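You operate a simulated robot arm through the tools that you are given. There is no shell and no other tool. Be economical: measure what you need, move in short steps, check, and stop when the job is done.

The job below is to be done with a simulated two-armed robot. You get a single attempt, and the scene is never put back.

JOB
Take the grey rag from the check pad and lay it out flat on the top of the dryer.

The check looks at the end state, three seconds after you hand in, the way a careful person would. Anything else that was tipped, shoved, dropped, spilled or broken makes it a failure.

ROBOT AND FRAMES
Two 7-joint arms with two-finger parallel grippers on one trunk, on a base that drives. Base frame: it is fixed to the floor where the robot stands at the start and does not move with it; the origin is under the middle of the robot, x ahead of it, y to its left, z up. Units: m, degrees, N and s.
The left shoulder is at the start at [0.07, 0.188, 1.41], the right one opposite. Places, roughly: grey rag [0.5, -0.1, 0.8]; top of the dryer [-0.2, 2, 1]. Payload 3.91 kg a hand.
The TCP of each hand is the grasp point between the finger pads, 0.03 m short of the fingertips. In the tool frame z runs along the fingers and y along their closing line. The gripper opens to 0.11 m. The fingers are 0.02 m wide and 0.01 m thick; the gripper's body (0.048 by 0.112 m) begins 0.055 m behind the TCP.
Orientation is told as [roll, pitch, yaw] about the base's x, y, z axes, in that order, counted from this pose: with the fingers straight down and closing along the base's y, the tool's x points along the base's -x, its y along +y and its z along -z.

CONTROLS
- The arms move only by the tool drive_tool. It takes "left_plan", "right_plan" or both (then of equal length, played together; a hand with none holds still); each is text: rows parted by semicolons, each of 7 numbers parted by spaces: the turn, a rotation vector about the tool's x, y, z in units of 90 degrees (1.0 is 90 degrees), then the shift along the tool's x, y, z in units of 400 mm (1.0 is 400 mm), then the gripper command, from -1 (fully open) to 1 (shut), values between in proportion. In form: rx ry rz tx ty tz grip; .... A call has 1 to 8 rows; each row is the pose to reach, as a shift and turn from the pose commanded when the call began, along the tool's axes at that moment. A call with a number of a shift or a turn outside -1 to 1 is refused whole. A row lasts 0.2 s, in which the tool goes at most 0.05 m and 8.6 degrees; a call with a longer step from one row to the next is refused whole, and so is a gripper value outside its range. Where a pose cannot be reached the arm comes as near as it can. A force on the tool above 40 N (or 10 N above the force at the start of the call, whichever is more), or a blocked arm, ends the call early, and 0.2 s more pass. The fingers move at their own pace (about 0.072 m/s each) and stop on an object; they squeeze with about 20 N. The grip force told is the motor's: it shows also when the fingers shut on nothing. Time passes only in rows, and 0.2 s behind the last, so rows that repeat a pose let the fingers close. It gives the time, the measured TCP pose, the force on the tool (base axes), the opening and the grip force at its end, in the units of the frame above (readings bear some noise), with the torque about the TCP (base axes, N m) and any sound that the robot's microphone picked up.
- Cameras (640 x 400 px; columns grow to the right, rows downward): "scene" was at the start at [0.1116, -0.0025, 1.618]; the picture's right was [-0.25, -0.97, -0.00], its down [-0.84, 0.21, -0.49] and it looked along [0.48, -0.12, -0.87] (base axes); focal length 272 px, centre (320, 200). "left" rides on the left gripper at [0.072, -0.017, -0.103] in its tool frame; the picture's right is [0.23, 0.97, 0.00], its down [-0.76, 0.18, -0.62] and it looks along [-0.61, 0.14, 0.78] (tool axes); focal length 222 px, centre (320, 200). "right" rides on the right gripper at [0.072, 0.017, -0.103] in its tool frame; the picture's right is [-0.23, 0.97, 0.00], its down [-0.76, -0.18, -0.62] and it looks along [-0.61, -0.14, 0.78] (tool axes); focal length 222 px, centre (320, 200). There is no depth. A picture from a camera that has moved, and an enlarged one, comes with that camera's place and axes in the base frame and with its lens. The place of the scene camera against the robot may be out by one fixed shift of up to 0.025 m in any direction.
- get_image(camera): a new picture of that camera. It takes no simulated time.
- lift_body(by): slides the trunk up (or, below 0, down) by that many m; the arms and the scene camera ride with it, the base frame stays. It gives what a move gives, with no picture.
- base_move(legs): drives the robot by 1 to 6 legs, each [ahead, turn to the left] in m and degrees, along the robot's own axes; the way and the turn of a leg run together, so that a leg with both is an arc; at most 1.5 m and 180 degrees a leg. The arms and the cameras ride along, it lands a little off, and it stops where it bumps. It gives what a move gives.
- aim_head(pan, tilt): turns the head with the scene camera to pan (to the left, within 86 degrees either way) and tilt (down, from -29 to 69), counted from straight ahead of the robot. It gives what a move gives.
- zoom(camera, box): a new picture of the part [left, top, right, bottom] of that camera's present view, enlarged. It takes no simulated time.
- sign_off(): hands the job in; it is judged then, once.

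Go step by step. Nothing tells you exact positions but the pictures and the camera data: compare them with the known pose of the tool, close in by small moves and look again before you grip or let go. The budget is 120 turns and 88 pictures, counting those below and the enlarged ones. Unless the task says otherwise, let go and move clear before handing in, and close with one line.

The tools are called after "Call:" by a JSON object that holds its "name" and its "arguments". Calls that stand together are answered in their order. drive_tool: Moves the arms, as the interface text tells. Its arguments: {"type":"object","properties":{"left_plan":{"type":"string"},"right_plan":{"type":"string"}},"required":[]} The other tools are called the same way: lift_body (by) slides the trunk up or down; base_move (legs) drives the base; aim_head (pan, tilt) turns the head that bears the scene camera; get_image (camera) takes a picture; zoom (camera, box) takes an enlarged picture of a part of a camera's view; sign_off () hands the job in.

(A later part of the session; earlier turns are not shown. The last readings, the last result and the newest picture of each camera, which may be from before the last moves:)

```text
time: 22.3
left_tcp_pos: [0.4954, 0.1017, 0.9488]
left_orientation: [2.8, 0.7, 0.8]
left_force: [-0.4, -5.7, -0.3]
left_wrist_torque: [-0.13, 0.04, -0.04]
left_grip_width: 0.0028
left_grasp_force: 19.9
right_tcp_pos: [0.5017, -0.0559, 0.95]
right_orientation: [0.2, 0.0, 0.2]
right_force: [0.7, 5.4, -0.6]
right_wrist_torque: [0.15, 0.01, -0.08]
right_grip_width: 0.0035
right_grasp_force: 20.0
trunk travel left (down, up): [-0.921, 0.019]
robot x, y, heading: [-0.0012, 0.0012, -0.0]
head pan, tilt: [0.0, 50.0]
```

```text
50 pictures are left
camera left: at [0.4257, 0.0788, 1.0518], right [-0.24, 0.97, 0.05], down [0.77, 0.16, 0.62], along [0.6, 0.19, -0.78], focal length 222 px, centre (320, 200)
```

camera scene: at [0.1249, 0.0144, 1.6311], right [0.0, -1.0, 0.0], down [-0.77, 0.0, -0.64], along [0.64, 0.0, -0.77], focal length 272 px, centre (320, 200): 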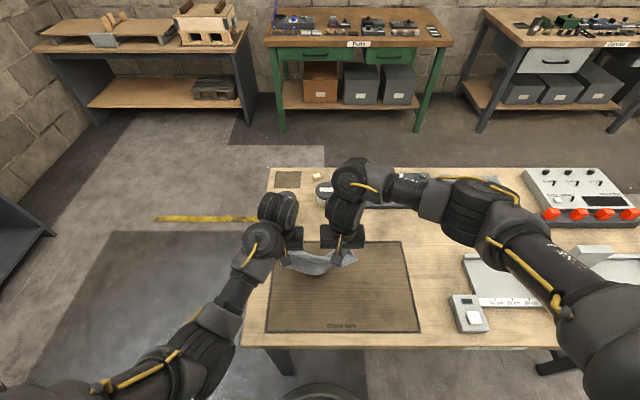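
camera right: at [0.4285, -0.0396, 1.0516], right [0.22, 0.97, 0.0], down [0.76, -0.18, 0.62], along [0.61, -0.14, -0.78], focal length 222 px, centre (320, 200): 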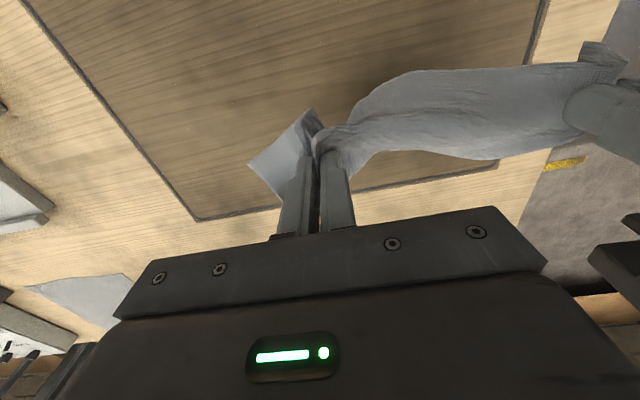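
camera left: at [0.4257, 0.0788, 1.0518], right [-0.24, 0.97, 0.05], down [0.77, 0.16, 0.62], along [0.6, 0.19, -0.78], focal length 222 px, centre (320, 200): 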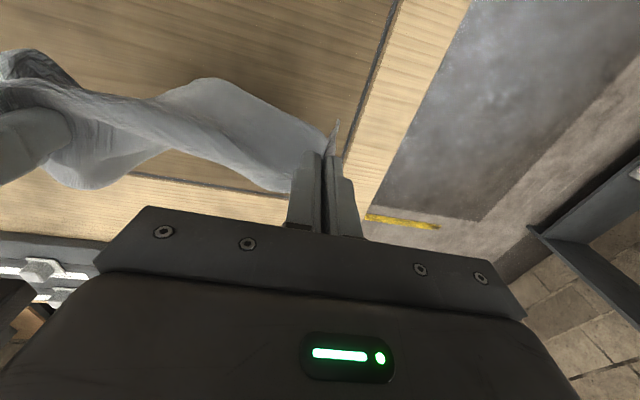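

Both corners are held, the edge taut at 0.157 m separation. I'll ease the tension by 1.5 cm and zoom in to see how the rag hangs.

Call:
{"name": "drive_tool", "arguments": {"right_plan": "0 0 0 0 0.03 -0.05 1;0 0 0 0 0.03 -0.1 1;0 0 0 0 0.03 -0.15 1;0 0 0 0 0.03 -0.15 1", "left_plan": "0 0 0 0 0 -0.05 1;0 0 0 0 0 -0.1 1;0 0 0 0 0 -0.15 1;0 0 0 0 0 -0.15 1"}}

Call:
{"name": "zoom", "arguments": {"camera": "scene", "box": [240, 180, 400, 280]}}

Call:
{"name": "zoom", "arguments": {"camera": "left", "box": [0, 0, 400, 250]}}

```text
time: 23.3
left_tcp_pos: [0.4981, 0.0867, 0.9776]
left_orientation: [2.8, 0.6, 0.8]
left_force: [-0.2, -1.0, -0.6]
left_wrist_torque: [-0.03, 0.02, -0.07]
left_grip_width: 0.0021
left_grasp_force: 19.9
left hand out of reach, approached as far as the arm can: row 2, 3, 4
right_tcp_pos: [0.4992, -0.0448, 1.0082]
right_orientation: [0.3, -0.2, 0.2]
right_force: [0.3, 0.4, -0.6]
right_wrist_torque: [-0.01, -0.01, 0.0]
right_grip_width: 0.0032
right_grasp_force: 20.1
trunk travel left (down, up): [-0.921, 0.019]
robot x, y, heading: [-0.0024, 0.0002, 0.1]
head pan, tilt: [0.0, 50.0]
```

```text
4.00 times, centred on (320, 230) of scene
camera zoom: at [0.1245, 0.0142, 1.6311], right [0.0, -1.0, 0.0], down [-0.77, 0.0, -0.64], along [0.64, 0.0, -0.77], focal length 1090 px, centre (320, 80)
```

zoom: 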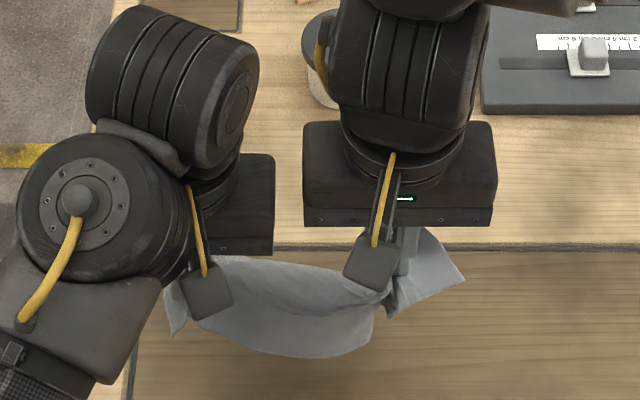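

```text
1.60 times, centred on (200, 125) of left
camera zoom: at [0.4283, 0.0649, 1.0804], right [-0.24, 0.97, 0.05], down [0.77, 0.16, 0.62], along [0.6, 0.19, -0.78], focal length 355 px, centre (512, 320)
```

zoom: 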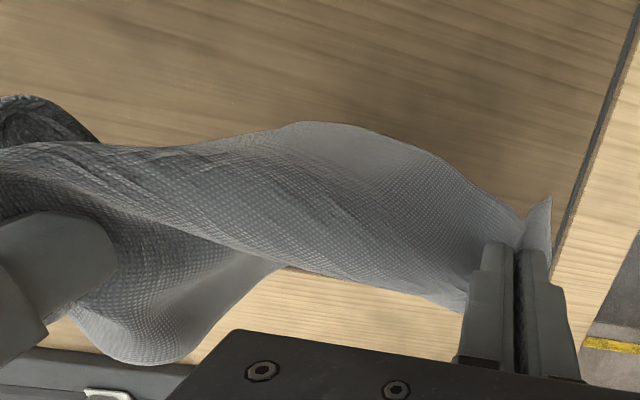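

The rag hangs from both corners but looks partly twisted near the right hand. I'll stretch the edge and lay it back on the pad toward me to see its real state.

Call:
{"name": "drive_tool", "arguments": {"left_plan": "0 0 0 0 0.015 0.04 1;0 0 0 0.04 0.02 0.1 1;0 0 0 0.08 0.02 0.16 1;0 0 0 0.12 0.02 0.22 1;0 0 0 0.17 0.02 0.28 1;0 0 0 0.225 0.02 0.32 1;0 0 0 0.225 0.02 0.32 1", "right_plan": "0 0 0 0 -0.02 0.1 1;0 0 0 0.04 -0.03 0.17 1;0 0 0 0.08 -0.03 0.23 1;0 0 0 0.12 -0.03 0.29 1;0 0 0 0.17 -0.03 0.35 1;0 0 0 0.225 -0.03 0.395 1;0 0 0 0.225 -0.03 0.395 1"}}

Call:
{"name": "zoom", "arguments": {"camera": "scene", "box": [230, 210, 430, 335]}}

Call:
{"name": "get_image", "arguments": {"camera": "right"}}

```text
time: 24.9
left_tcp_pos: [0.4065, 0.1019, 0.8516]
left_orientation: [2.8, 0.6, 0.8]
left_force: [-0.7, -3.1, -0.6]
left_wrist_torque: [-0.15, -0.01, -0.09]
left_grip_width: 0.0026
left_grasp_force: 19.9
right_tcp_pos: [0.413, -0.0548, 0.8495]
right_orientation: [0.2, -0.2, 0.1]
right_force: [1.4, 4.3, 0.0]
right_wrist_torque: [0.07, -0.04, -0.05]
right_grip_width: 0.0037
right_grasp_force: 19.8
trunk travel left (down, up): [-0.921, 0.019]
robot x, y, heading: [0.001, 0.0017, -0.3]
head pan, tilt: [0.0, 50.0]
```

```text
3.20 times, centred on (330, 272) of scene
camera zoom: at [0.1258, 0.0137, 1.631], right [0.0, -1.0, 0.0], down [-0.77, 0.0, -0.64], along [0.64, 0.0, -0.77], focal length 872 px, centre (288, -32)
```

zoom: 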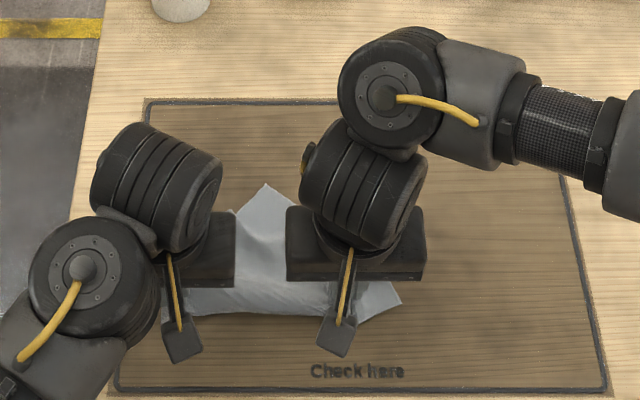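

```text
46 pictures are left
camera right: at [0.3396, -0.038, 0.9526], right [0.22, 0.97, 0.0], down [0.76, -0.18, 0.62], along [0.61, -0.14, -0.78], focal length 222 px, centre (320, 200)
```

right: 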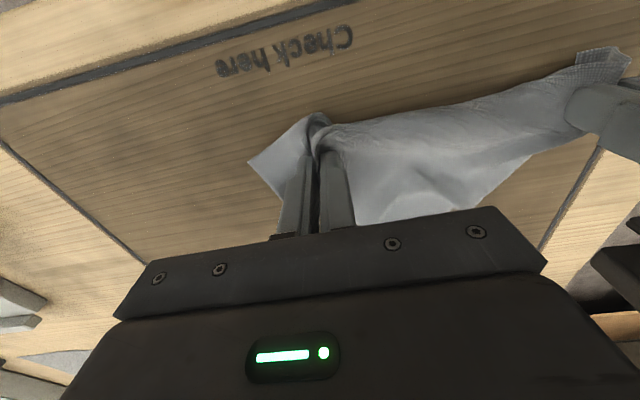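

The free part forms a single apex near (0.53, 0.04), so the right hand likely holds a doubled spot. I'll release the right, raise it clear, and look.

Call:
{"name": "drive_tool", "arguments": {"right_plan": "0 0 0 0 0 0.03 0.3;0 0 0 0 0 0.03 0;0 0 0 0 0 -0.05 0;0 0 0 0 -0.06 -0.12 0;0 0 0 -0.06 -0.16 -0.18 0;0 0 0 -0.1 -0.27 -0.2 0;0 0 0 -0.1 -0.38 -0.2 0;0 0 0 -0.1 -0.45 -0.2 0"}}

Call:
{"name": "zoom", "arguments": {"camera": "scene", "box": [230, 210, 430, 335]}}

Call:
{"name": "get_image", "arguments": {"camera": "left"}}

```text
refused: row 5 steps farther than a row can; nothing moved
```

```text
3.20 times, centred on (330, 272) of scene
camera zoom: at [0.1258, 0.0137, 1.631], right [0.0, -1.0, 0.0], down [-0.77, 0.0, -0.64], along [0.64, 0.0, -0.77], focal length 872 px, centre (288, -32)
```

zoom: 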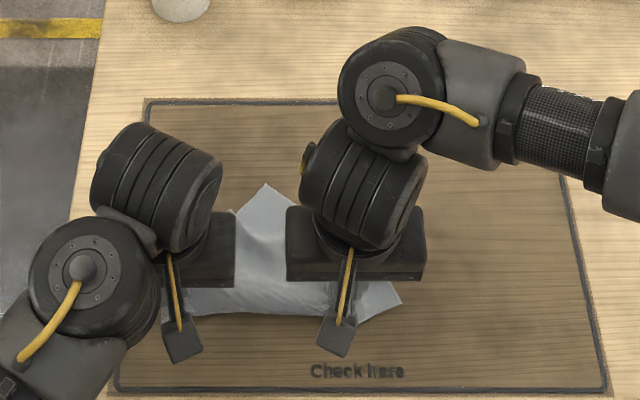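

```text
44 pictures are left
camera left: at [0.3359, 0.0794, 0.9548], right [-0.24, 0.97, 0.05], down [0.77, 0.16, 0.62], along [0.6, 0.19, -0.78], focal length 222 px, centre (320, 200)
```

left: 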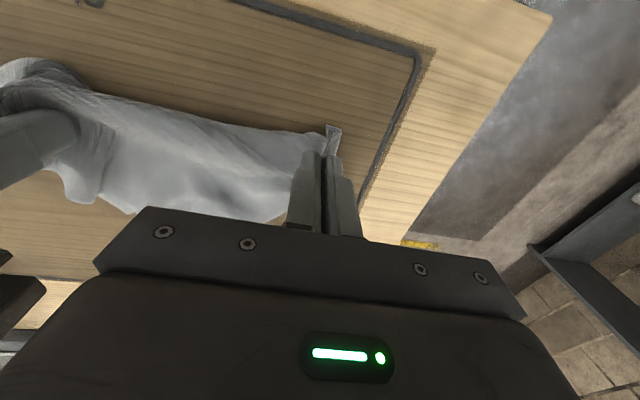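

That move was refused for a too-long step; repeating with smaller steps.

Call:
{"name": "drive_tool", "arguments": {"right_plan": "0 0 0 0 0 0.03 0.3;0 0 0 0 0 0.03 0;0 0 0 0 0 -0.06 0;0 0 0 0 -0.02 -0.16 0;0 0 0 0 -0.12 -0.2 0;0 0 0 -0.02 -0.24 -0.2 0;0 0 0 -0.04 -0.36 -0.2 0;0 0 0 -0.04 -0.46 -0.2 0"}}

Call:
{"name": "zoom", "arguments": {"camera": "scene", "box": [230, 210, 430, 335]}}

```text
time: 26.7
left_tcp_pos: [0.4049, 0.1004, 0.8523]
left_orientation: [2.9, 0.4, 0.8]
left_force: [-0.1, 0.7, -0.5]
left_wrist_torque: [0.04, 0.0, -0.04]
left_grip_width: 0.0021
left_grasp_force: 20.0
right_tcp_pos: [0.4279, -0.2414, 0.9299]
right_orientation: [0.3, -0.2, 0.3]
right_force: [0.2, -0.6, -1.1]
right_wrist_torque: [0.07, -0.02, 0.02]
right_grip_width: 0.0547
right_grasp_force: 0.0
trunk travel left (down, up): [-0.921, 0.019]
robot x, y, heading: [0.0019, 0.0029, -0.0]
head pan, tilt: [0.0, 50.0]
```

```text
3.20 times, centred on (330, 272) of scene
camera zoom: at [0.1233, 0.011, 1.6313], right [0.0, -1.0, 0.0], down [-0.77, 0.0, -0.64], along [0.64, 0.0, -0.77], focal length 872 px, centre (288, -32)
```

zoom: 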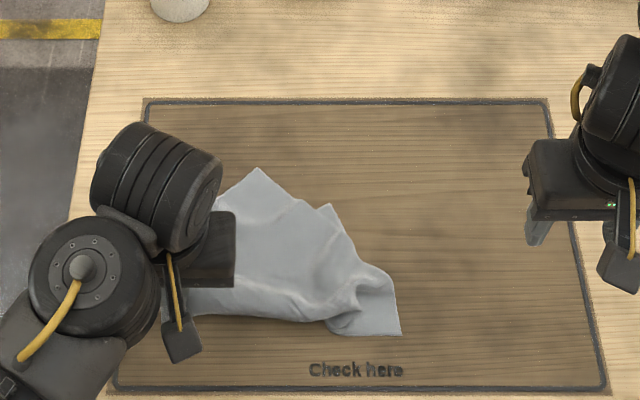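

Now it's clear: far corners at about (0.54, 0.04) and (0.50, -0.03), near-right flap tip at (0.37, -0.10); the right side is just folded in. I'll take the near-right flap again, closer to its tip, and pull it right.

Call:
{"name": "drive_tool", "arguments": {"right_plan": "0 0 0 0.02 0.09 0 0.364;0 0 0 0.04 0.18 0.03 0.364;0 0 0 0.06 0.27 0.06 0.364;0 0 0 0.08 0.36 0.1 0.364;0 0 0 0.095 0.415 0.15 0.364;0 0 0 0.095 0.415 0.15 0.364"}}

Call:
{"name": "get_image", "arguments": {"camera": "right"}}

```text
time: 28.1
left_tcp_pos: [0.4055, 0.1017, 0.8523]
left_orientation: [2.8, 0.6, 0.7]
left_force: [0.2, 0.5, 0.1]
left_wrist_torque: [-0.01, 0.01, -0.01]
left_grip_width: 0.0021
left_grasp_force: 19.6
right_tcp_pos: [0.3877, -0.0749, 0.8704]
right_orientation: [0.2, 0.0, 0.3]
right_force: [-0.2, -0.5, -0.5]
right_wrist_torque: [0.01, -0.02, -0.01]
right_grip_width: 0.0349
right_grasp_force: 0.1
trunk travel left (down, up): [-0.921, 0.019]
robot x, y, heading: [-0.0007, 0.0004, -0.1]
head pan, tilt: [0.0, 50.0]
```

```text
42 pictures are left
camera right: at [0.3156, -0.0595, 0.9725], right [0.22, 0.97, 0.0], down [0.76, -0.18, 0.62], along [0.61, -0.14, -0.78], focal length 222 px, centre (320, 200)
```

right: 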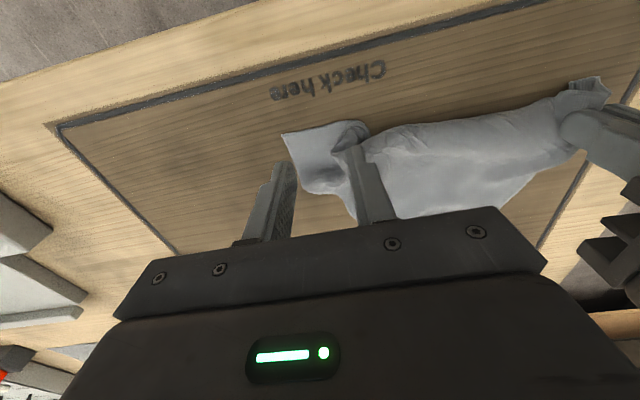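

The fingers will land nicely on the flap. Going down and closing.

Call:
{"name": "drive_tool", "arguments": {"right_plan": "0 0 0 -0.01 0 0.05 0.364;0 0 0 -0.01 0 0.09 0.364;0 0 0 -0.01 0 0.1 0.364;0 0 0 -0.01 0 0.1 0.7;0 0 0 -0.01 0 0.1 1;0 0 0 -0.01 0 0.1 1;0 0 0 -0.01 0 0.1 1"}}

Call:
{"name": "get_image", "arguments": {"camera": "right"}}

```text
time: 29.7
left_tcp_pos: [0.4032, 0.1022, 0.8529]
left_orientation: [2.7, 0.5, 0.8]
left_force: [-0.1, -0.9, 0.3]
left_wrist_torque: [0.02, 0.01, 0.02]
left_grip_width: 0.002
left_grasp_force: 19.9
right_tcp_pos: [0.3914, -0.0733, 0.8332]
right_orientation: [0.3, -0.4, 0.2]
right_force: [1.8, 6.4, 37.6]
right_wrist_torque: [0.34, -0.29, -0.03]
right_grip_width: 0.002
right_grasp_force: 19.6
trunk travel left (down, up): [-0.921, 0.019]
robot x, y, heading: [0.0022, 0.0008, -0.1]
head pan, tilt: [0.0, 50.0]
```

```text
41 pictures are left
camera right: at [0.3183, -0.0575, 0.9345], right [0.22, 0.97, 0.01], down [0.76, -0.18, 0.63], along [0.61, -0.14, -0.78], focal length 222 px, centre (320, 200)
```

right: 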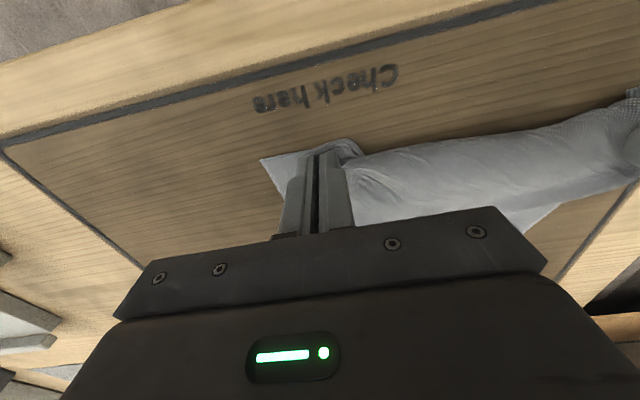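

Gripped. Lift a little and pull right to tension the edge.

Call:
{"name": "drive_tool", "arguments": {"right_plan": "0 0 0 0 0 -0.05 1;0 0 0 0 -0.025 -0.05 1;0 0 0 0 -0.05 -0.05 1;0 0 0 0 -0.07 -0.05 1;0 0 0 0 -0.07 -0.05 1"}}

Call:
{"name": "zoom", "arguments": {"camera": "scene", "box": [230, 210, 430, 335]}}

```text
time: 30.9
left_tcp_pos: [0.4066, 0.1013, 0.8515]
left_orientation: [2.8, 0.5, 0.8]
left_force: [-0.1, -4.4, 0.1]
left_wrist_torque: [-0.09, 0.05, -0.07]
left_grip_width: 0.0023
left_grasp_force: 19.7
right_tcp_pos: [0.3929, -0.1003, 0.8502]
right_orientation: [0.1, -0.2, 0.4]
right_force: [0.3, 3.7, 0.5]
right_wrist_torque: [0.1, -0.02, 0.03]
right_grip_width: 0.0018
right_grasp_force: 20.6
trunk travel left (down, up): [-0.921, 0.019]
robot x, y, heading: [-0.0017, -0.0015, 0.1]
head pan, tilt: [0.0, 50.0]
```

```text
3.20 times, centred on (330, 272) of scene
camera zoom: at [0.1241, 0.0143, 1.6312], right [0.0, -1.0, 0.0], down [-0.77, 0.0, -0.64], along [0.64, 0.0, -0.77], focal length 872 px, centre (288, -32)
```

zoom: 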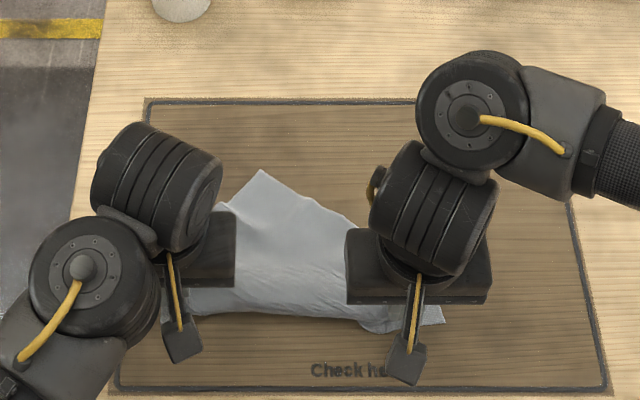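

Separation is now 0.20 m with both near corners held and the edge taut. Lifting forward and up so it hangs flat.

Call:
{"name": "drive_tool", "arguments": {"left_plan": "0 0 0 -0.05 0.003 -0.07 1;0 0 0 -0.11 0.006 -0.135 1;0 0 0 -0.18 0.009 -0.2 1;0 0 0 -0.25 0.012 -0.27 1;0 0 0 -0.32 0.015 -0.34 1;0 0 0 -0.39 0.018 -0.41 1;0 0 0 -0.45 0.02 -0.47 1;0 0 0 -0.45 0.02 -0.47 1", "right_plan": "0 0 0 -0.055 0 -0.07 1;0 0 0 -0.12 0 -0.135 1;0 0 0 -0.195 0 -0.2 1;0 0 0 -0.265 0 -0.27 1;0 0 0 -0.335 0 -0.34 1;0 0 0 -0.405 0 -0.41 1;0 0 0 -0.475 0 -0.47 1;0 0 0 -0.475 0 -0.47 1"}}

Call:
{"name": "zoom", "arguments": {"camera": "scene", "box": [230, 160, 430, 285]}}

```text
time: 32.7
left_tcp_pos: [0.5832, 0.1017, 1.0283]
left_orientation: [2.8, 0.5, 0.7]
left_force: [0.2, -3.2, 0.4]
left_wrist_torque: [-0.12, 0.0, -0.07]
left_grip_width: 0.0022
left_grasp_force: 20.4
left hand out of reach, approached as far as the arm can: row 7, 8
right_tcp_pos: [0.5821, -0.102, 1.0404]
right_orientation: [0.3, -0.2, 0.3]
right_force: [-1.2, 3.1, -1.0]
right_wrist_torque: [0.12, 0.0, 0.05]
right_grip_width: 0.002
right_grasp_force: 19.6
trunk travel left (down, up): [-0.921, 0.019]
robot x, y, heading: [0.0011, -0.0013, 0.1]
head pan, tilt: [0.0, 50.0]
```

```text
3.20 times, centred on (330, 222) of scene
camera zoom: at [0.1239, 0.0136, 1.6312], right [0.0, -1.0, 0.0], down [-0.77, 0.0, -0.64], along [0.64, 0.0, -0.77], focal length 872 px, centre (288, 128)
```

zoom: 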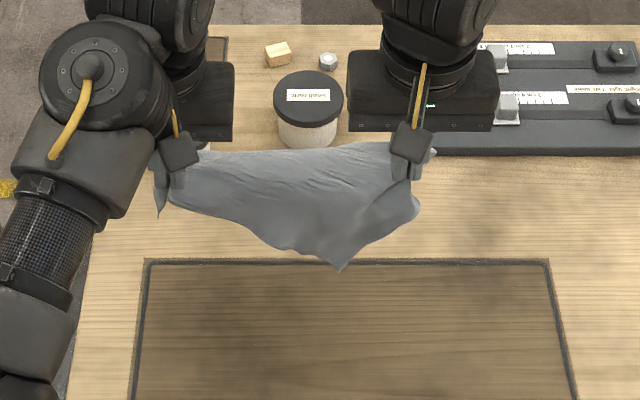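

An apex hangs at the middle instead of a straight bottom edge. Looking with both wrist cameras.

Call:
{"name": "get_image", "arguments": {"camera": "left"}}

Call:
{"name": "get_image", "arguments": {"camera": "right"}}

```text
38 pictures are left
camera left: at [0.5127, 0.0794, 1.1314], right [-0.24, 0.97, 0.05], down [0.77, 0.16, 0.62], along [0.6, 0.19, -0.78], focal length 222 px, centre (320, 200)
```

left: 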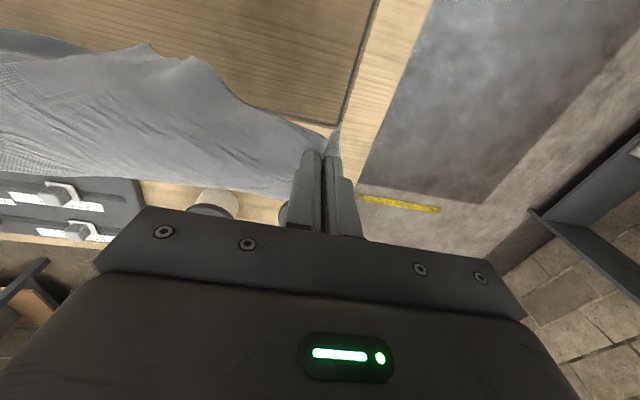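

```text
37 pictures are left
camera right: at [0.509, -0.0865, 1.1437], right [0.22, 0.97, 0.0], down [0.76, -0.18, 0.62], along [0.61, -0.14, -0.78], focal length 222 px, centre (320, 200)
```

right: 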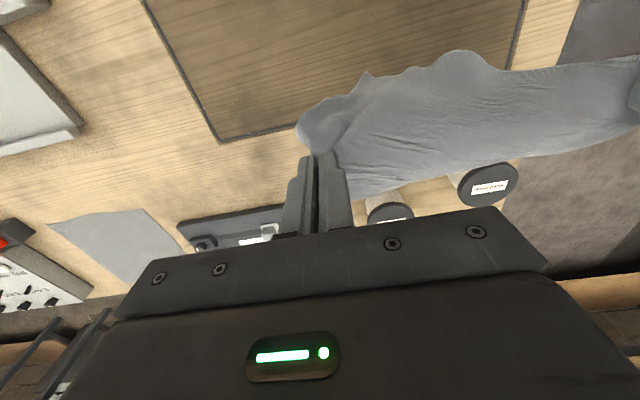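

It appears the two hands hold diagonal corners, so the rag hangs folded along its diagonal. I'll lay it on the pad, release both hands and get a clear view of the layers.

Call:
{"name": "drive_tool", "arguments": {"left_plan": "0 0 0 0 0 0.06 1;0 0 0 0.04 -0.003 0.14 1;0 0 0 0.1 -0.005 0.22 1;0 0 0 0.17 -0.008 0.3 1;0 0 0 0.25 -0.01 0.37 1;0 0 0 0.33 -0.013 0.43 1;0 0 0 0.4 -0.015 0.475 1;0 0 0 0.4 -0.015 0.475 1", "right_plan": "0 0 0 0 0 0.07 1;0 0 0 0.04 0 0.16 1;0 0 0 0.1 0 0.24 1;0 0 0 0.17 0 0.32 1;0 0 0 0.25 0 0.4 1;0 0 0 0.33 0 0.46 1;0 0 0 0.4 0 0.505 1;0 0 0 0.4 0 0.505 1"}}

Call:
{"name": "drive_tool", "arguments": {"left_plan": "0 0 0 0 0 0 0.5;0 0 0 0 0 0 0.2;0 0 0 0 0 -0.06 0.2;0 0 0 0 0.05 -0.16 0.2;0 0 0 0.0 0.17 -0.18 0.2;0 0 0 0.0 0.28 -0.18 0.2;0 0 0 0.0 0.38 -0.18 0.2", "right_plan": "0 0 0 0 0 0 0.5;0 0 0 0 0 0 0.2;0 0 0 0 0 -0.06 0.2;0 0 0 0 -0.05 -0.16 0.2;0 0 0 0.0 -0.17 -0.18 0.2;0 0 0 0.0 -0.28 -0.18 0.2;0 0 0 0.0 -0.38 -0.18 0.2"}}

Call:
{"name": "zoom", "arguments": {"camera": "scene", "box": [250, 220, 410, 320]}}

```text
time: 34.5
left_tcp_pos: [0.4232, 0.1057, 0.8369]
left_orientation: [2.7, 0.5, 0.7]
left_force: [0.1, -4.6, -0.1]
left_wrist_torque: [-0.14, -0.01, -0.09]
left_grip_width: 0.0023
left_grasp_force: 20.5
right_tcp_pos: [0.4223, -0.1021, 0.8369]
right_orientation: [0.2, -0.1, 0.3]
right_force: [0.3, 4.1, 2.6]
right_wrist_torque: [0.17, 0.0, 0.11]
right_grip_width: 0.0013
right_grasp_force: 19.9
trunk travel left (down, up): [-0.921, 0.019]
robot x, y, heading: [0.0002, -0.0001, -0.1]
head pan, tilt: [0.0, 50.0]
```

```text
time: 35.9
left_tcp_pos: [0.4227, 0.2055, 0.9141]
left_orientation: [2.6, 0.3, 2.0]
left_force: [5.8, -6.8, -10.9]
left_wrist_torque: [0.99, -0.11, 0.62]
left_grip_width: 0.0438
left_grasp_force: 0.1
right_tcp_pos: [0.4239, -0.21, 0.909]
right_orientation: [0.4, -0.1, 0.3]
right_force: [-0.1, -1.0, 0.1]
right_wrist_torque: [0.01, 0.01, 0.02]
right_grip_width: 0.0442
right_grasp_force: 0.1
trunk travel left (down, up): [-0.921, 0.019]
robot x, y, heading: [0.0003, 0.0013, -0.0]
head pan, tilt: [0.0, 50.0]
stopped in row 7 (left hand): the force on the tool passed its limit (the readings are from after the stop); the commanded pose is now the measured one
```

```text
4.00 times, centred on (330, 270) of scene
camera zoom: at [0.1234, 0.0127, 1.6313], right [0.0, -1.0, 0.0], down [-0.77, 0.0, -0.64], along [0.64, 0.0, -0.77], focal length 1090 px, centre (280, -80)
```

zoom: 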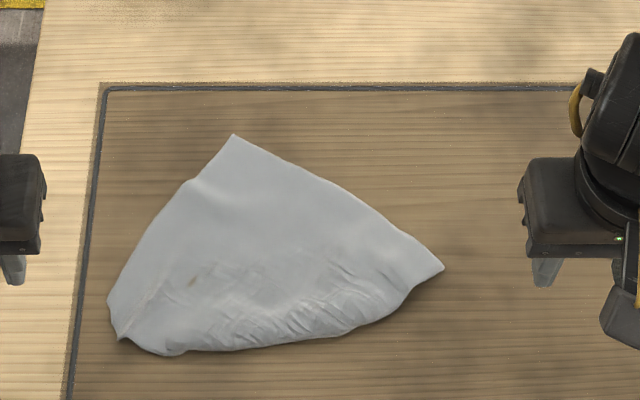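

Now it's clear: the rag is folded along its diagonal into a triangle, apex at about (0.57, 0.04), fold on the near side. I'll pinch the top-layer apex with the left hand and flip it toward me to open the rag; first position above it and check.

Call:
{"name": "drive_tool", "arguments": {"left_plan": "0.01 0 0.01 0 -0.06 0 0.3;0.029 0 0.022 -0.06 -0.15 0 0.364;0.029 0 0.022 -0.13 -0.23 0 0.364;0.029 0 0.022 -0.2 -0.31 0.03 0.364;0.029 0 0.022 -0.26 -0.37 0.07 0.364;0.029 0 0.022 -0.31 -0.42 0.11 0.364;0.029 0 0.022 -0.31 -0.42 0.11 0.364"}}

Call:
{"name": "get_image", "arguments": {"camera": "left"}}

```text
time: 37.5
left_tcp_pos: [0.5529, 0.0453, 0.861]
left_orientation: [0.1, 0.2, 0.0]
left_force: [-0.3, 0.1, -0.4]
left_wrist_torque: [0.0, 0.01, 0.01]
left_grip_width: 0.0349
left_grasp_force: 0.1
right_tcp_pos: [0.4235, -0.2089, 0.9092]
right_orientation: [0.1, -0.2, 0.2]
right_force: [-0.3, 0.1, 0.8]
right_wrist_torque: [0.01, -0.01, -0.02]
right_grip_width: 0.0437
right_grasp_force: 0.0
trunk travel left (down, up): [-0.921, 0.019]
robot x, y, heading: [0.0018, -0.0022, 0.0]
head pan, tilt: [0.0, 50.0]
```

```text
35 pictures are left
camera left: at [0.4813, 0.0283, 0.9654], right [-0.23, 0.97, 0.0], down [0.76, 0.18, 0.62], along [0.6, 0.14, -0.78], focal length 222 px, centre (320, 200)
```

left: 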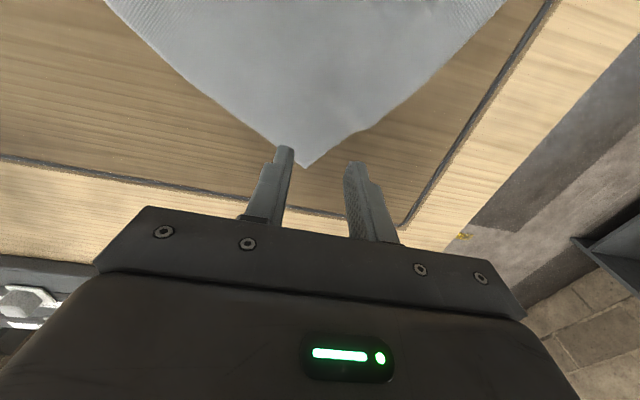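

The apex is 1.2 cm to the right of the grip centre; shifting, going down and closing on it.

Call:
{"name": "drive_tool", "arguments": {"left_plan": "0 0 0 0 -0.03 0.03 0.364;0 0 0 0 -0.03 0.065 0.364;0 0 0 0 -0.03 0.075 0.364;0 0 0 0 -0.03 0.075 0.7;0 0 0 0 -0.03 0.075 1;0 0 0 0 -0.03 0.075 1;0 0 0 0 -0.03 0.06 1;0 0 0 0 -0.03 0.0 1"}}

Call:
{"name": "get_image", "arguments": {"camera": "left"}}

```text
time: 39.3
left_tcp_pos: [0.554, 0.0365, 0.8645]
left_orientation: [0.1, 0.0, 0.1]
left_force: [0.0, -0.5, 0.9]
left_wrist_torque: [-0.02, -0.01, -0.03]
left_grip_width: 0.0025
left_grasp_force: 20.1
right_tcp_pos: [0.4228, -0.209, 0.9101]
right_orientation: [0.2, -0.2, 0.2]
right_force: [0.1, 0.5, 0.0]
right_wrist_torque: [0.01, -0.01, 0.02]
right_grip_width: 0.0439
right_grasp_force: 0.1
trunk travel left (down, up): [-0.921, 0.019]
robot x, y, heading: [0.0012, 0.003, -0.2]
head pan, tilt: [0.0, 50.0]
```

```text
34 pictures are left
camera left: at [0.4828, 0.0192, 0.9684], right [-0.23, 0.97, 0.0], down [0.76, 0.18, 0.62], along [0.61, 0.15, -0.78], focal length 222 px, centre (320, 200)
```

left: 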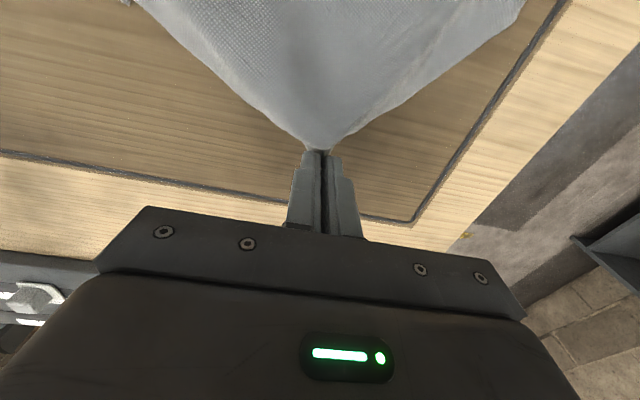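

The apex is held. I'll drag the rag 7 cm forward, then lift and carry the apex back over the fold toward me.

Call:
{"name": "drive_tool", "arguments": {"left_plan": "0 0 0 -0.0625 0 0 1;0 0 0 -0.125 0 0 1;0 0 0 -0.1875 0 0 1;0 0 0 -0.1875 0 -0.11 1;0 0 0 -0.15 0 -0.2125 1;0 0 0 -0.05 -0.008 -0.26 1;0 0 0 0.0625 -0.015 -0.26 1;0 0 0 0.175 -0.025 -0.22 1"}}

Call:
{"name": "drive_tool", "arguments": {"left_plan": "0 0 0 0.1 -0.015 0.0125 1;0 0 0 0.2 -0.03 0.0625 1;0 0 0 0.29 -0.045 0.14 1;0 0 0 0.36 -0.055 0.21 1;0 0 0 0.385 -0.065 0.2625 1;0 0 0 0.385 -0.065 0.2625 1"}}

Call:
{"name": "zoom", "arguments": {"camera": "scene", "box": [230, 200, 430, 325]}}

```text
time: 41.1
left_tcp_pos: [0.4801, 0.0234, 0.9505]
left_orientation: [0.2, 0.3, 0.0]
left_force: [-0.5, -0.8, 0.7]
left_wrist_torque: [-0.01, -0.01, 0.0]
left_grip_width: 0.0025
left_grasp_force: 19.7
left hand out of reach, approached as far as the arm can: row 3
right_tcp_pos: [0.4222, -0.209, 0.9091]
right_orientation: [0.2, -0.2, 0.3]
right_force: [0.2, 0.1, 0.1]
right_wrist_torque: [0.01, -0.01, 0.03]
right_grip_width: 0.044
right_grasp_force: 0.1
trunk travel left (down, up): [-0.921, 0.019]
robot x, y, heading: [0.0005, -0.0029, -0.0]
head pan, tilt: [0.0, 50.0]
```

```text
time: 42.5
left_tcp_pos: [0.3292, -0.0019, 0.8454]
left_orientation: [0.1, 0.3, 0.0]
left_force: [-0.1, -0.2, 0.9]
left_wrist_torque: [-0.04, -0.02, -0.01]
left_grip_width: 0.0021
left_grasp_force: 19.9
right_tcp_pos: [0.4243, -0.2095, 0.9085]
right_orientation: [0.2, -0.1, 0.2]
right_force: [-0.7, 0.2, 0.0]
right_wrist_torque: [0.0, 0.0, 0.0]
right_grip_width: 0.0441
right_grasp_force: 0.1
trunk travel left (down, up): [-0.921, 0.019]
robot x, y, heading: [-0.0015, 0.0007, 0.3]
head pan, tilt: [0.0, 50.0]
```

```text
3.20 times, centred on (330, 262) of scene
camera zoom: at [0.125, 0.0136, 1.6311], right [0.0, -1.0, 0.0], down [-0.77, 0.0, -0.64], along [0.64, 0.0, -0.77], focal length 872 px, centre (288, 0)
```

zoom: 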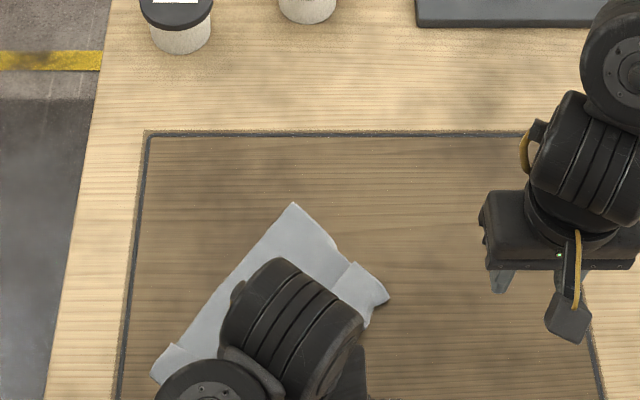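

The flip worked: the rag is now mostly a rectangle lying diagonally. Releasing the left hand and moving it back to its initial place for a clear view.

Call:
{"name": "drive_tool", "arguments": {"left_plan": "0 0 0 0 0 0.02 0.5;0 0 0 0 0 0.02 0.2;0 0 0 0 0 -0.06 0.2;0 0 0 -0.05 0.06 -0.14 0.2;0 0 0 -0.13 0.13 -0.17 0.2;0 0 0 -0.22 0.2 -0.2 0.2;0 0 0 -0.31 0.27 -0.22 0.2;0 0 0 -0.4 0.33 -0.24 0.2"}}

Call:
{"name": "drive_tool", "arguments": {"left_plan": "0 0 0 -0.09 0.03 -0.07 0.2;0 0 0 -0.18 0.06 -0.14 0.2", "right_plan": "0 0 0 -0.06 -0.06 -0.06 0.2;0 0 0 -0.12 -0.12 -0.12 0.2"}}

Call:
{"name": "zoom", "arguments": {"camera": "scene", "box": [230, 220, 430, 345]}}

```text
time: 44.3
left_tcp_pos: [0.4904, 0.1309, 0.9388]
left_orientation: [0.1, 0.5, 0.0]
left_force: [1.2, -0.1, -0.3]
left_wrist_torque: [0.0, 0.0, -0.01]
left_grip_width: 0.0439
left_grasp_force: 0.1
right_tcp_pos: [0.4252, -0.2084, 0.9088]
right_orientation: [0.2, 0.0, 0.2]
right_force: [0.4, 0.7, -0.2]
right_wrist_torque: [0.0, 0.05, -0.03]
right_grip_width: 0.0441
right_grasp_force: 0.1
trunk travel left (down, up): [-0.921, 0.019]
robot x, y, heading: [0.0025, -0.0002, -0.1]
head pan, tilt: [0.0, 50.0]
```

```text
time: 44.7
left_tcp_pos: [0.5091, 0.1355, 0.9539]
left_orientation: [0.0, -0.3, 0.7]
left_force: [8.2, -10.4, -14.4]
left_wrist_torque: [1.41, -0.35, 0.93]
left_grip_width: 0.044
left_grasp_force: 0.0
right_tcp_pos: [0.4364, -0.2193, 0.9202]
right_orientation: [0.3, 0.0, 0.2]
right_force: [0.6, -0.5, -0.8]
right_wrist_torque: [-0.02, 0.01, -0.02]
right_grip_width: 0.0441
right_grasp_force: 0.0
trunk travel left (down, up): [-0.921, 0.019]
robot x, y, heading: [-0.0003, -0.003, 0.2]
head pan, tilt: [0.0, 50.0]
stopped in row 1 (left hand): the force on the tool passed its limit (the readings are from after the stop); the commanded pose is now the measured one
```

```text
3.20 times, centred on (330, 282) of scene
camera zoom: at [0.1259, 0.0128, 1.631], right [0.0, -1.0, 0.0], down [-0.77, 0.0, -0.64], along [0.64, 0.0, -0.77], focal length 872 px, centre (288, -64)
```

zoom: 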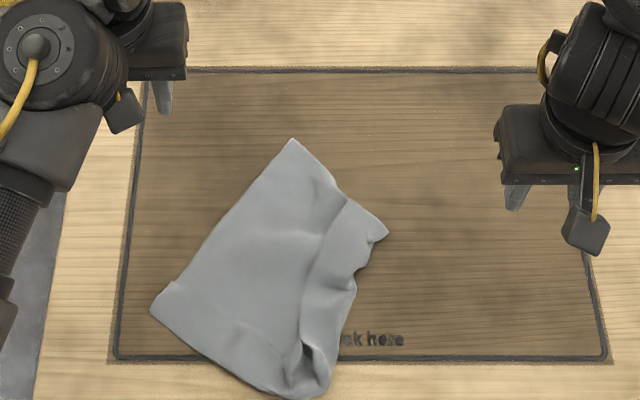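

The left hand reports a brief force near that arm posture, so I'll avoid it. The rag's clean single-layer corners are now "left" (≈0.366, 0.125) and "top" (≈0.537, -0.004), one short edge; I'll pinch these two, left and right hand respectively, and check alignment first.

Call:
{"name": "drive_tool", "arguments": {"left_plan": "0 0 0 0.06 -0.02 0.03 0.364;0 0 0 0.13 -0.04 0.06 0.364;0 0 0 0.2 -0.06 0.1 0.364;0 0 0 0.27 -0.08 0.15 0.364;0 0 0 0.338 -0.106 0.21 0.364;0 0 0 0.338 -0.106 0.21 0.364;0 0 0 0.338 -0.106 0.21 0.364", "right_plan": "0 0 0 -0.03 0.09 0.02 0.364;0 0 0 -0.06 0.18 0.04 0.364;0 0 0 -0.09 0.27 0.06 0.364;0 0 0 -0.12 0.36 0.08 0.364;0 0 0 -0.15 0.45 0.1 0.364;0 0 0 -0.176 0.538 0.125 0.364;0 0 0 -0.176 0.538 0.125 0.364"}}

Call:
{"name": "get_image", "arguments": {"camera": "left"}}

Call:
{"name": "get_image", "arguments": {"camera": "right"}}

```text
time: 46.3
left_tcp_pos: [0.3751, 0.0922, 0.8701]
left_orientation: [-0.1, -0.3, 0.7]
left_force: [-0.4, 0.2, 0.0]
left_wrist_torque: [0.01, 0.0, 0.01]
left_grip_width: 0.0352
left_grasp_force: 0.0
right_tcp_pos: [0.5059, -0.0046, 0.8726]
right_orientation: [0.3, -0.2, 0.1]
right_force: [-1.1, 0.0, 1.0]
right_wrist_torque: [0.01, 0.02, 0.02]
right_grip_width: 0.0351
right_grasp_force: 0.0
trunk travel left (down, up): [-0.921, 0.019]
robot x, y, heading: [0.0004, -0.0006, 0.1]
head pan, tilt: [0.0, 50.0]
```

```text
31 pictures are left
camera left: at [0.3028, 0.0749, 0.9731], right [-0.24, 0.97, 0.0], down [0.76, 0.19, 0.63], along [0.61, 0.15, -0.78], focal length 222 px, centre (320, 200)
```

left: 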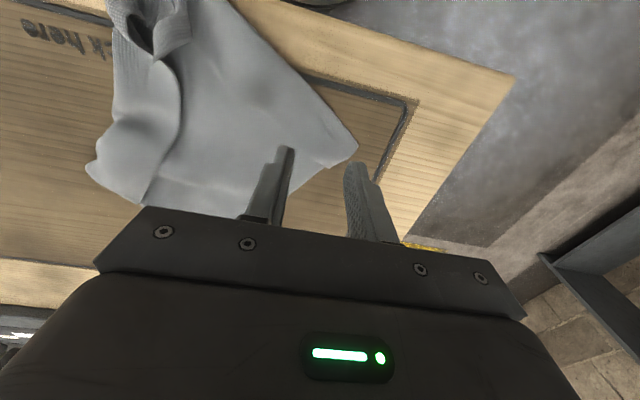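

```text
30 pictures are left
camera right: at [0.4324, 0.0109, 0.975], right [0.22, 0.97, 0.0], down [0.76, -0.18, 0.62], along [0.61, -0.14, -0.78], focal length 222 px, centre (320, 200)
```

right: 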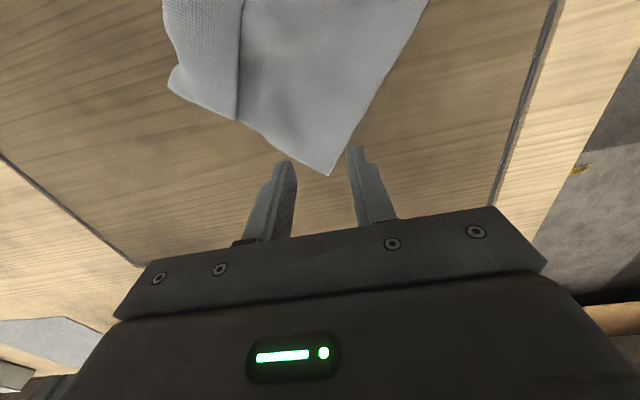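

Both are well placed. Small trims, then down and pinch with both hands.

Call:
{"name": "drive_tool", "arguments": {"left_plan": "0 0 0 0 -0.012 0.05 0.364;0 0 0 0 -0.012 0.09 0.364;0 0 0 0 -0.012 0.099 0.364;0 0 0 0 -0.012 0.099 0.7;0 0 0 0 -0.012 0.099 1;0 0 0 0 -0.012 0.099 1;0 0 0 0 -0.012 0.09 1;0 0 0 0 -0.012 0.04 1", "right_plan": "0 0 0 0 -0.018 0.05 0.364;0 0 0 0 -0.018 0.09 0.364;0 0 0 0 -0.018 0.105 0.364;0 0 0 0 -0.018 0.105 0.7;0 0 0 0 -0.018 0.105 1;0 0 0 0 -0.018 0.105 1;0 0 0 0 -0.018 0.095 1;0 0 0 0 -0.018 0.045 1"}}

Call:
{"name": "get_image", "arguments": {"camera": "right"}}

```text
time: 48.1
left_tcp_pos: [0.3716, 0.0887, 0.8538]
left_orientation: [0.0, -0.2, 0.7]
left_force: [-0.1, -1.2, -0.2]
left_wrist_torque: [-0.02, -0.01, 0.01]
left_grip_width: 0.0024
left_grasp_force: 20.3
right_tcp_pos: [0.5051, -0.0132, 0.8535]
right_orientation: [0.2, -0.1, 0.2]
right_force: [-0.8, 0.5, -0.8]
right_wrist_torque: [0.01, 0.03, 0.01]
right_grip_width: 0.0027
right_grasp_force: 19.9
trunk travel left (down, up): [-0.921, 0.019]
robot x, y, heading: [-0.0026, 0.0024, 0.3]
head pan, tilt: [0.0, 50.0]
```

```text
29 pictures are left
camera right: at [0.4317, 0.0031, 0.9562], right [0.22, 0.97, 0.0], down [0.76, -0.18, 0.62], along [0.61, -0.14, -0.78], focal length 222 px, centre (320, 200)
```

right: 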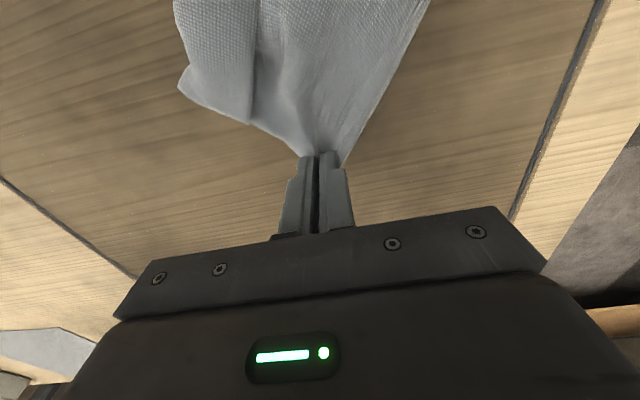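

Both corners of the short edge are held. Now I'll swing the hands side by side and drag the rag forward so that it trails flat toward me.

Call:
{"name": "drive_tool", "arguments": {"left_plan": "0 0 0 -0.08 0.01 -0.01 1;0 0 0 -0.16 0.02 -0.02 1;0 0 0 -0.24 0.034 -0.02 1;0 0 0 -0.32 0.046 -0.02 1;0 0 0 -0.4 0.056 -0.02 1;0 0 0 -0.48 0.068 -0.02 1;0 0 0 -0.55 0.078 -0.02 1;0 0 0 -0.55 0.078 -0.02 1", "right_plan": "0 0 0 -0.03 -0.01 -0.01 1;0 0 0 -0.06 -0.02 -0.02 1;0 0 0 -0.09 -0.035 -0.02 1;0 0 0 -0.12 -0.045 -0.02 1;0 0 0 -0.15 -0.055 -0.02 1;0 0 0 -0.18 -0.07 -0.02 1;0 0 0 -0.22 -0.08 -0.02 1;0 0 0 -0.22 -0.08 -0.02 1"}}

Call:
{"name": "zoom", "arguments": {"camera": "scene", "box": [230, 200, 430, 325]}}

```text
time: 49.9
left_tcp_pos: [0.5953, 0.1217, 0.8626]
left_orientation: [-0.1, -0.3, 0.8]
left_force: [-0.8, -0.6, -0.5]
left_wrist_torque: [-0.01, -0.03, -0.01]
left_grip_width: 0.0022
left_grasp_force: 19.6
right_tcp_pos: [0.594, -0.0451, 0.8627]
right_orientation: [0.2, -0.2, 0.2]
right_force: [-0.7, 1.2, 0.4]
right_wrist_torque: [0.05, -0.02, -0.03]
right_grip_width: 0.0026
right_grasp_force: 20.1
trunk travel left (down, up): [-0.921, 0.019]
robot x, y, heading: [-0.0017, -0.0034, 0.1]
head pan, tilt: [0.0, 50.0]
```

```text
3.20 times, centred on (330, 262) of scene
camera zoom: at [0.1236, 0.0139, 1.6312], right [0.0, -1.0, 0.0], down [-0.77, 0.0, -0.64], along [0.64, 0.0, -0.77], focal length 872 px, centre (288, 0)
```

zoom: 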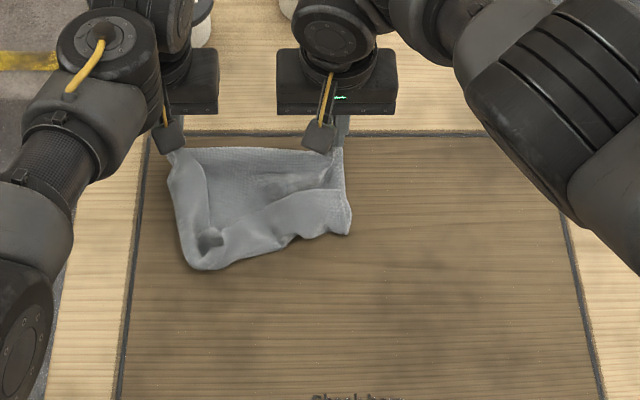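

Only a fold on the trailing side remains. Lifting high to let it hang open.

Call:
{"name": "drive_tool", "arguments": {"left_plan": "0 0 0 0 0 -0.09 1;0 0 0 0 0 -0.18 1;0 0 0 0 0 -0.27 1;0 0 0 0 0 -0.36 1;0 0 0 0 0 -0.43 1;0 0 0 0 0 -0.43 1", "right_plan": "0 0 0 0 0 -0.09 1;0 0 0 0 0 -0.18 1;0 0 0 0 0 -0.27 1;0 0 0 0 0 -0.36 1;0 0 0 0 0 -0.43 1;0 0 0 0 0 -0.43 1"}}

Call:
{"name": "zoom", "arguments": {"camera": "scene", "box": [230, 160, 430, 285]}}

```text
time: 50.9
left_tcp_pos: [0.5921, 0.1236, 1.0083]
left_orientation: [-0.4, -1.1, 1.2]
left_force: [2.1, -13.9, -8.9]
left_wrist_torque: [1.8, -0.38, 1.2]
left_grip_width: 0.0022
left_grasp_force: 19.7
right_tcp_pos: [0.591, -0.0286, 1.0071]
right_orientation: [-5.0, -2.6, 6.5]
right_force: [-0.8, 1.4, -0.5]
right_wrist_torque: [0.01, -0.03, -0.03]
right_grip_width: 0.0027
right_grasp_force: 19.4
right hand out of reach, approached as far as the arm can: row 5
trunk travel left (down, up): [-0.921, 0.019]
robot x, y, heading: [0.0025, 0.0022, 0.1]
head pan, tilt: [0.0, 50.0]
stopped in row 5 (left hand): the force on the tool passed its limit (the readings are from after the stop); the commanded pose is now the measured one
```

```text
3.20 times, centred on (330, 222) of scene
camera zoom: at [0.1223, 0.0169, 1.6313], right [0.0, -1.0, 0.0], down [-0.77, 0.0, -0.64], along [0.64, 0.0, -0.77], focal length 872 px, centre (288, 128)
```

zoom: 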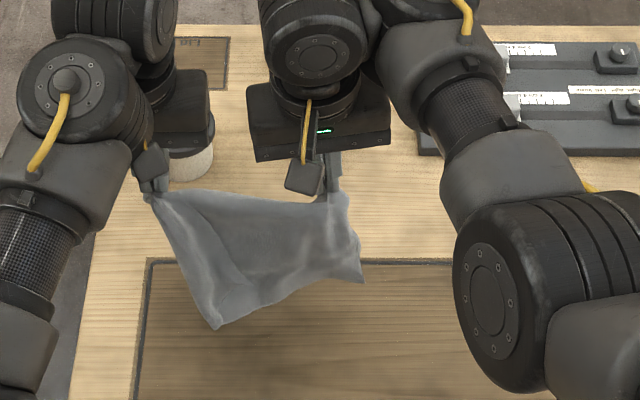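

The rag hangs mostly open; the rest still lies on the pad. Nothing on the bench lies within the hands' turning circle on the left, so I'll turn left in place toward the dryer, which pulls the rag free of the bench.

Call:
{"name": "base_move", "arguments": {"legs": [[0, 50]]}}

Call:
{"name": "get_image", "arguments": {"camera": "scene"}}

```text
time: 53.5
left_tcp_pos: [0.2959, 0.5299, 1.0091]
left_orientation: [-0.3, -1.1, 50.3]
left_force: [19.1, -6.6, -25.5]
left_wrist_torque: [2.52, 1.0, 1.51]
left_grip_width: 0.0021
left_grasp_force: 19.6
right_tcp_pos: [0.4088, 0.4298, 1.0061]
right_orientation: [-4.8, -2.8, 55.7]
right_force: [-0.6, 0.6, 0.6]
right_wrist_torque: [0.0, -0.02, -0.03]
right_grip_width: 0.0026
right_grasp_force: 19.8
trunk travel left (down, up): [-0.921, 0.019]
robot x, y, heading: [-0.0, 0.0014, 49.3]
head pan, tilt: [0.0, 50.0]
```

```text
26 pictures are left
camera scene: at [0.0806, 0.1102, 1.6311], right [0.76, -0.65, 0.0], down [-0.5, -0.58, -0.64], along [0.42, 0.49, -0.77], focal length 272 px, centre (320, 200)
```

scene: 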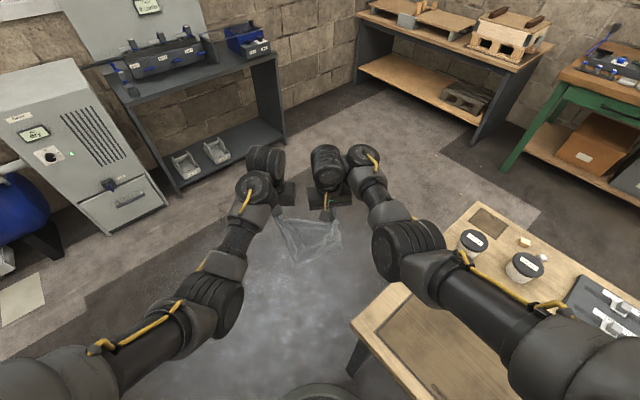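

The rag is off the bench and hanging free. Zooming in on it.

Call:
{"name": "zoom", "arguments": {"camera": "scene", "box": [220, 140, 400, 280]}}

```text
2.86 times, centred on (310, 210) of scene
camera zoom: at [0.0806, 0.1102, 1.6311], right [0.76, -0.65, 0.0], down [-0.5, -0.58, -0.64], along [0.42, 0.49, -0.77], focal length 779 px, centre (349, 171)
```

zoom: 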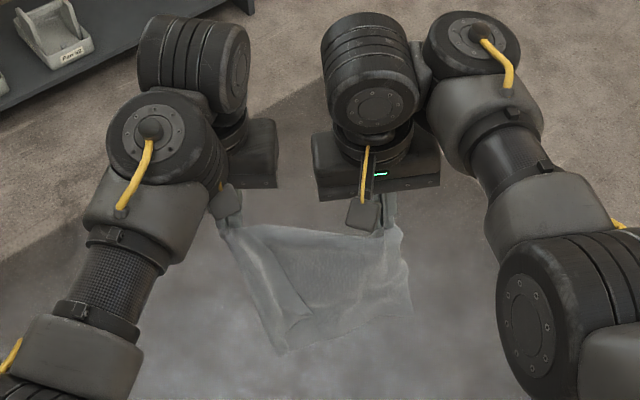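

The rag hangs open like a sheet. The left hand has a growing force pushing it down and to the right, so I'll lower both hands 3 cm to relieve it.

Call:
{"name": "drive_tool", "arguments": {"left_plan": "0 0 0 -0.02 -0.02 0.04 1;0 0 0 -0.03 -0.03 0.075 1;0 0 0 -0.03 -0.03 0.075 1", "right_plan": "0 0 0 -0.02 0 0.04 1;0 0 0 -0.03 0 0.075 1;0 0 0 -0.03 0 0.075 1"}}

```text
time: 54.4
left_tcp_pos: [0.3124, 0.5329, 0.9784]
left_orientation: [-0.4, -1.1, 50.4]
left_force: [0.5, -0.6, 0.2]
left_wrist_torque: [0.0, 0.01, 0.02]
left_grip_width: 0.0022
left_grasp_force: 20.1
right_tcp_pos: [0.4182, 0.4388, 0.9778]
right_orientation: [-5.0, -2.8, 55.8]
right_force: [-0.3, -0.2, -0.3]
right_wrist_torque: [-0.03, 0.02, -0.04]
right_grip_width: 0.0025
right_grasp_force: 20.3
trunk travel left (down, up): [-0.921, 0.019]
robot x, y, heading: [0.0035, -0.0017, 49.5]
head pan, tilt: [0.0, 50.0]
```

The force is gone; that posture has a height ceiling near z 1.0. To gain height and reach over the dryer I'll pitch both hands 45° so the fingers point forward-down, moving the TCPs forward and up.

Call:
{"name": "drive_tool", "arguments": {"left_plan": "0 -0.0834 0 -0.05 0 -0.025 1;0 -0.167 0 -0.1 0 -0.05 1;0 -0.25 0 -0.15 0 -0.075 1;0 -0.334 0 -0.2 0 -0.1 1;0 -0.417 0 -0.25 0 -0.13 1;0 -0.5 0 -0.3 0 -0.16 1;0 -0.5 0 -0.3 0 -0.16 1", "right_plan": "-0.005 -0.08 0.015 -0.05 0 -0.025 1;-0.01 -0.155 0.03 -0.1 0 -0.05 1;-0.015 -0.235 0.045 -0.15 0 -0.075 1;-0.02 -0.313 0.06 -0.2 0 -0.1 1;-0.025 -0.39 0.075 -0.25 0 -0.13 1;-0.027 -0.469 0.09 -0.3 0 -0.16 1;-0.027 -0.469 0.09 -0.3 0 -0.16 1"}}

```text
time: 56.0
left_tcp_pos: [0.387, 0.6232, 1.0453]
left_orientation: [-0.4, -46.2, 50.6]
left_force: [-0.5, 0.7, -0.4]
left_wrist_torque: [0.02, 0.0, 0.01]
left_grip_width: 0.0021
left_grasp_force: 20.0
right_tcp_pos: [0.4789, 0.5403, 1.0471]
right_orientation: [0.8, -45.4, 48.6]
right_force: [0.2, 0.1, -0.4]
right_wrist_torque: [-0.05, -0.01, 0.0]
right_grip_width: 0.0023
right_grasp_force: 19.8
trunk travel left (down, up): [-0.921, 0.019]
robot x, y, heading: [-0.0045, -0.0022, 49.5]
head pan, tilt: [0.0, 50.0]
```

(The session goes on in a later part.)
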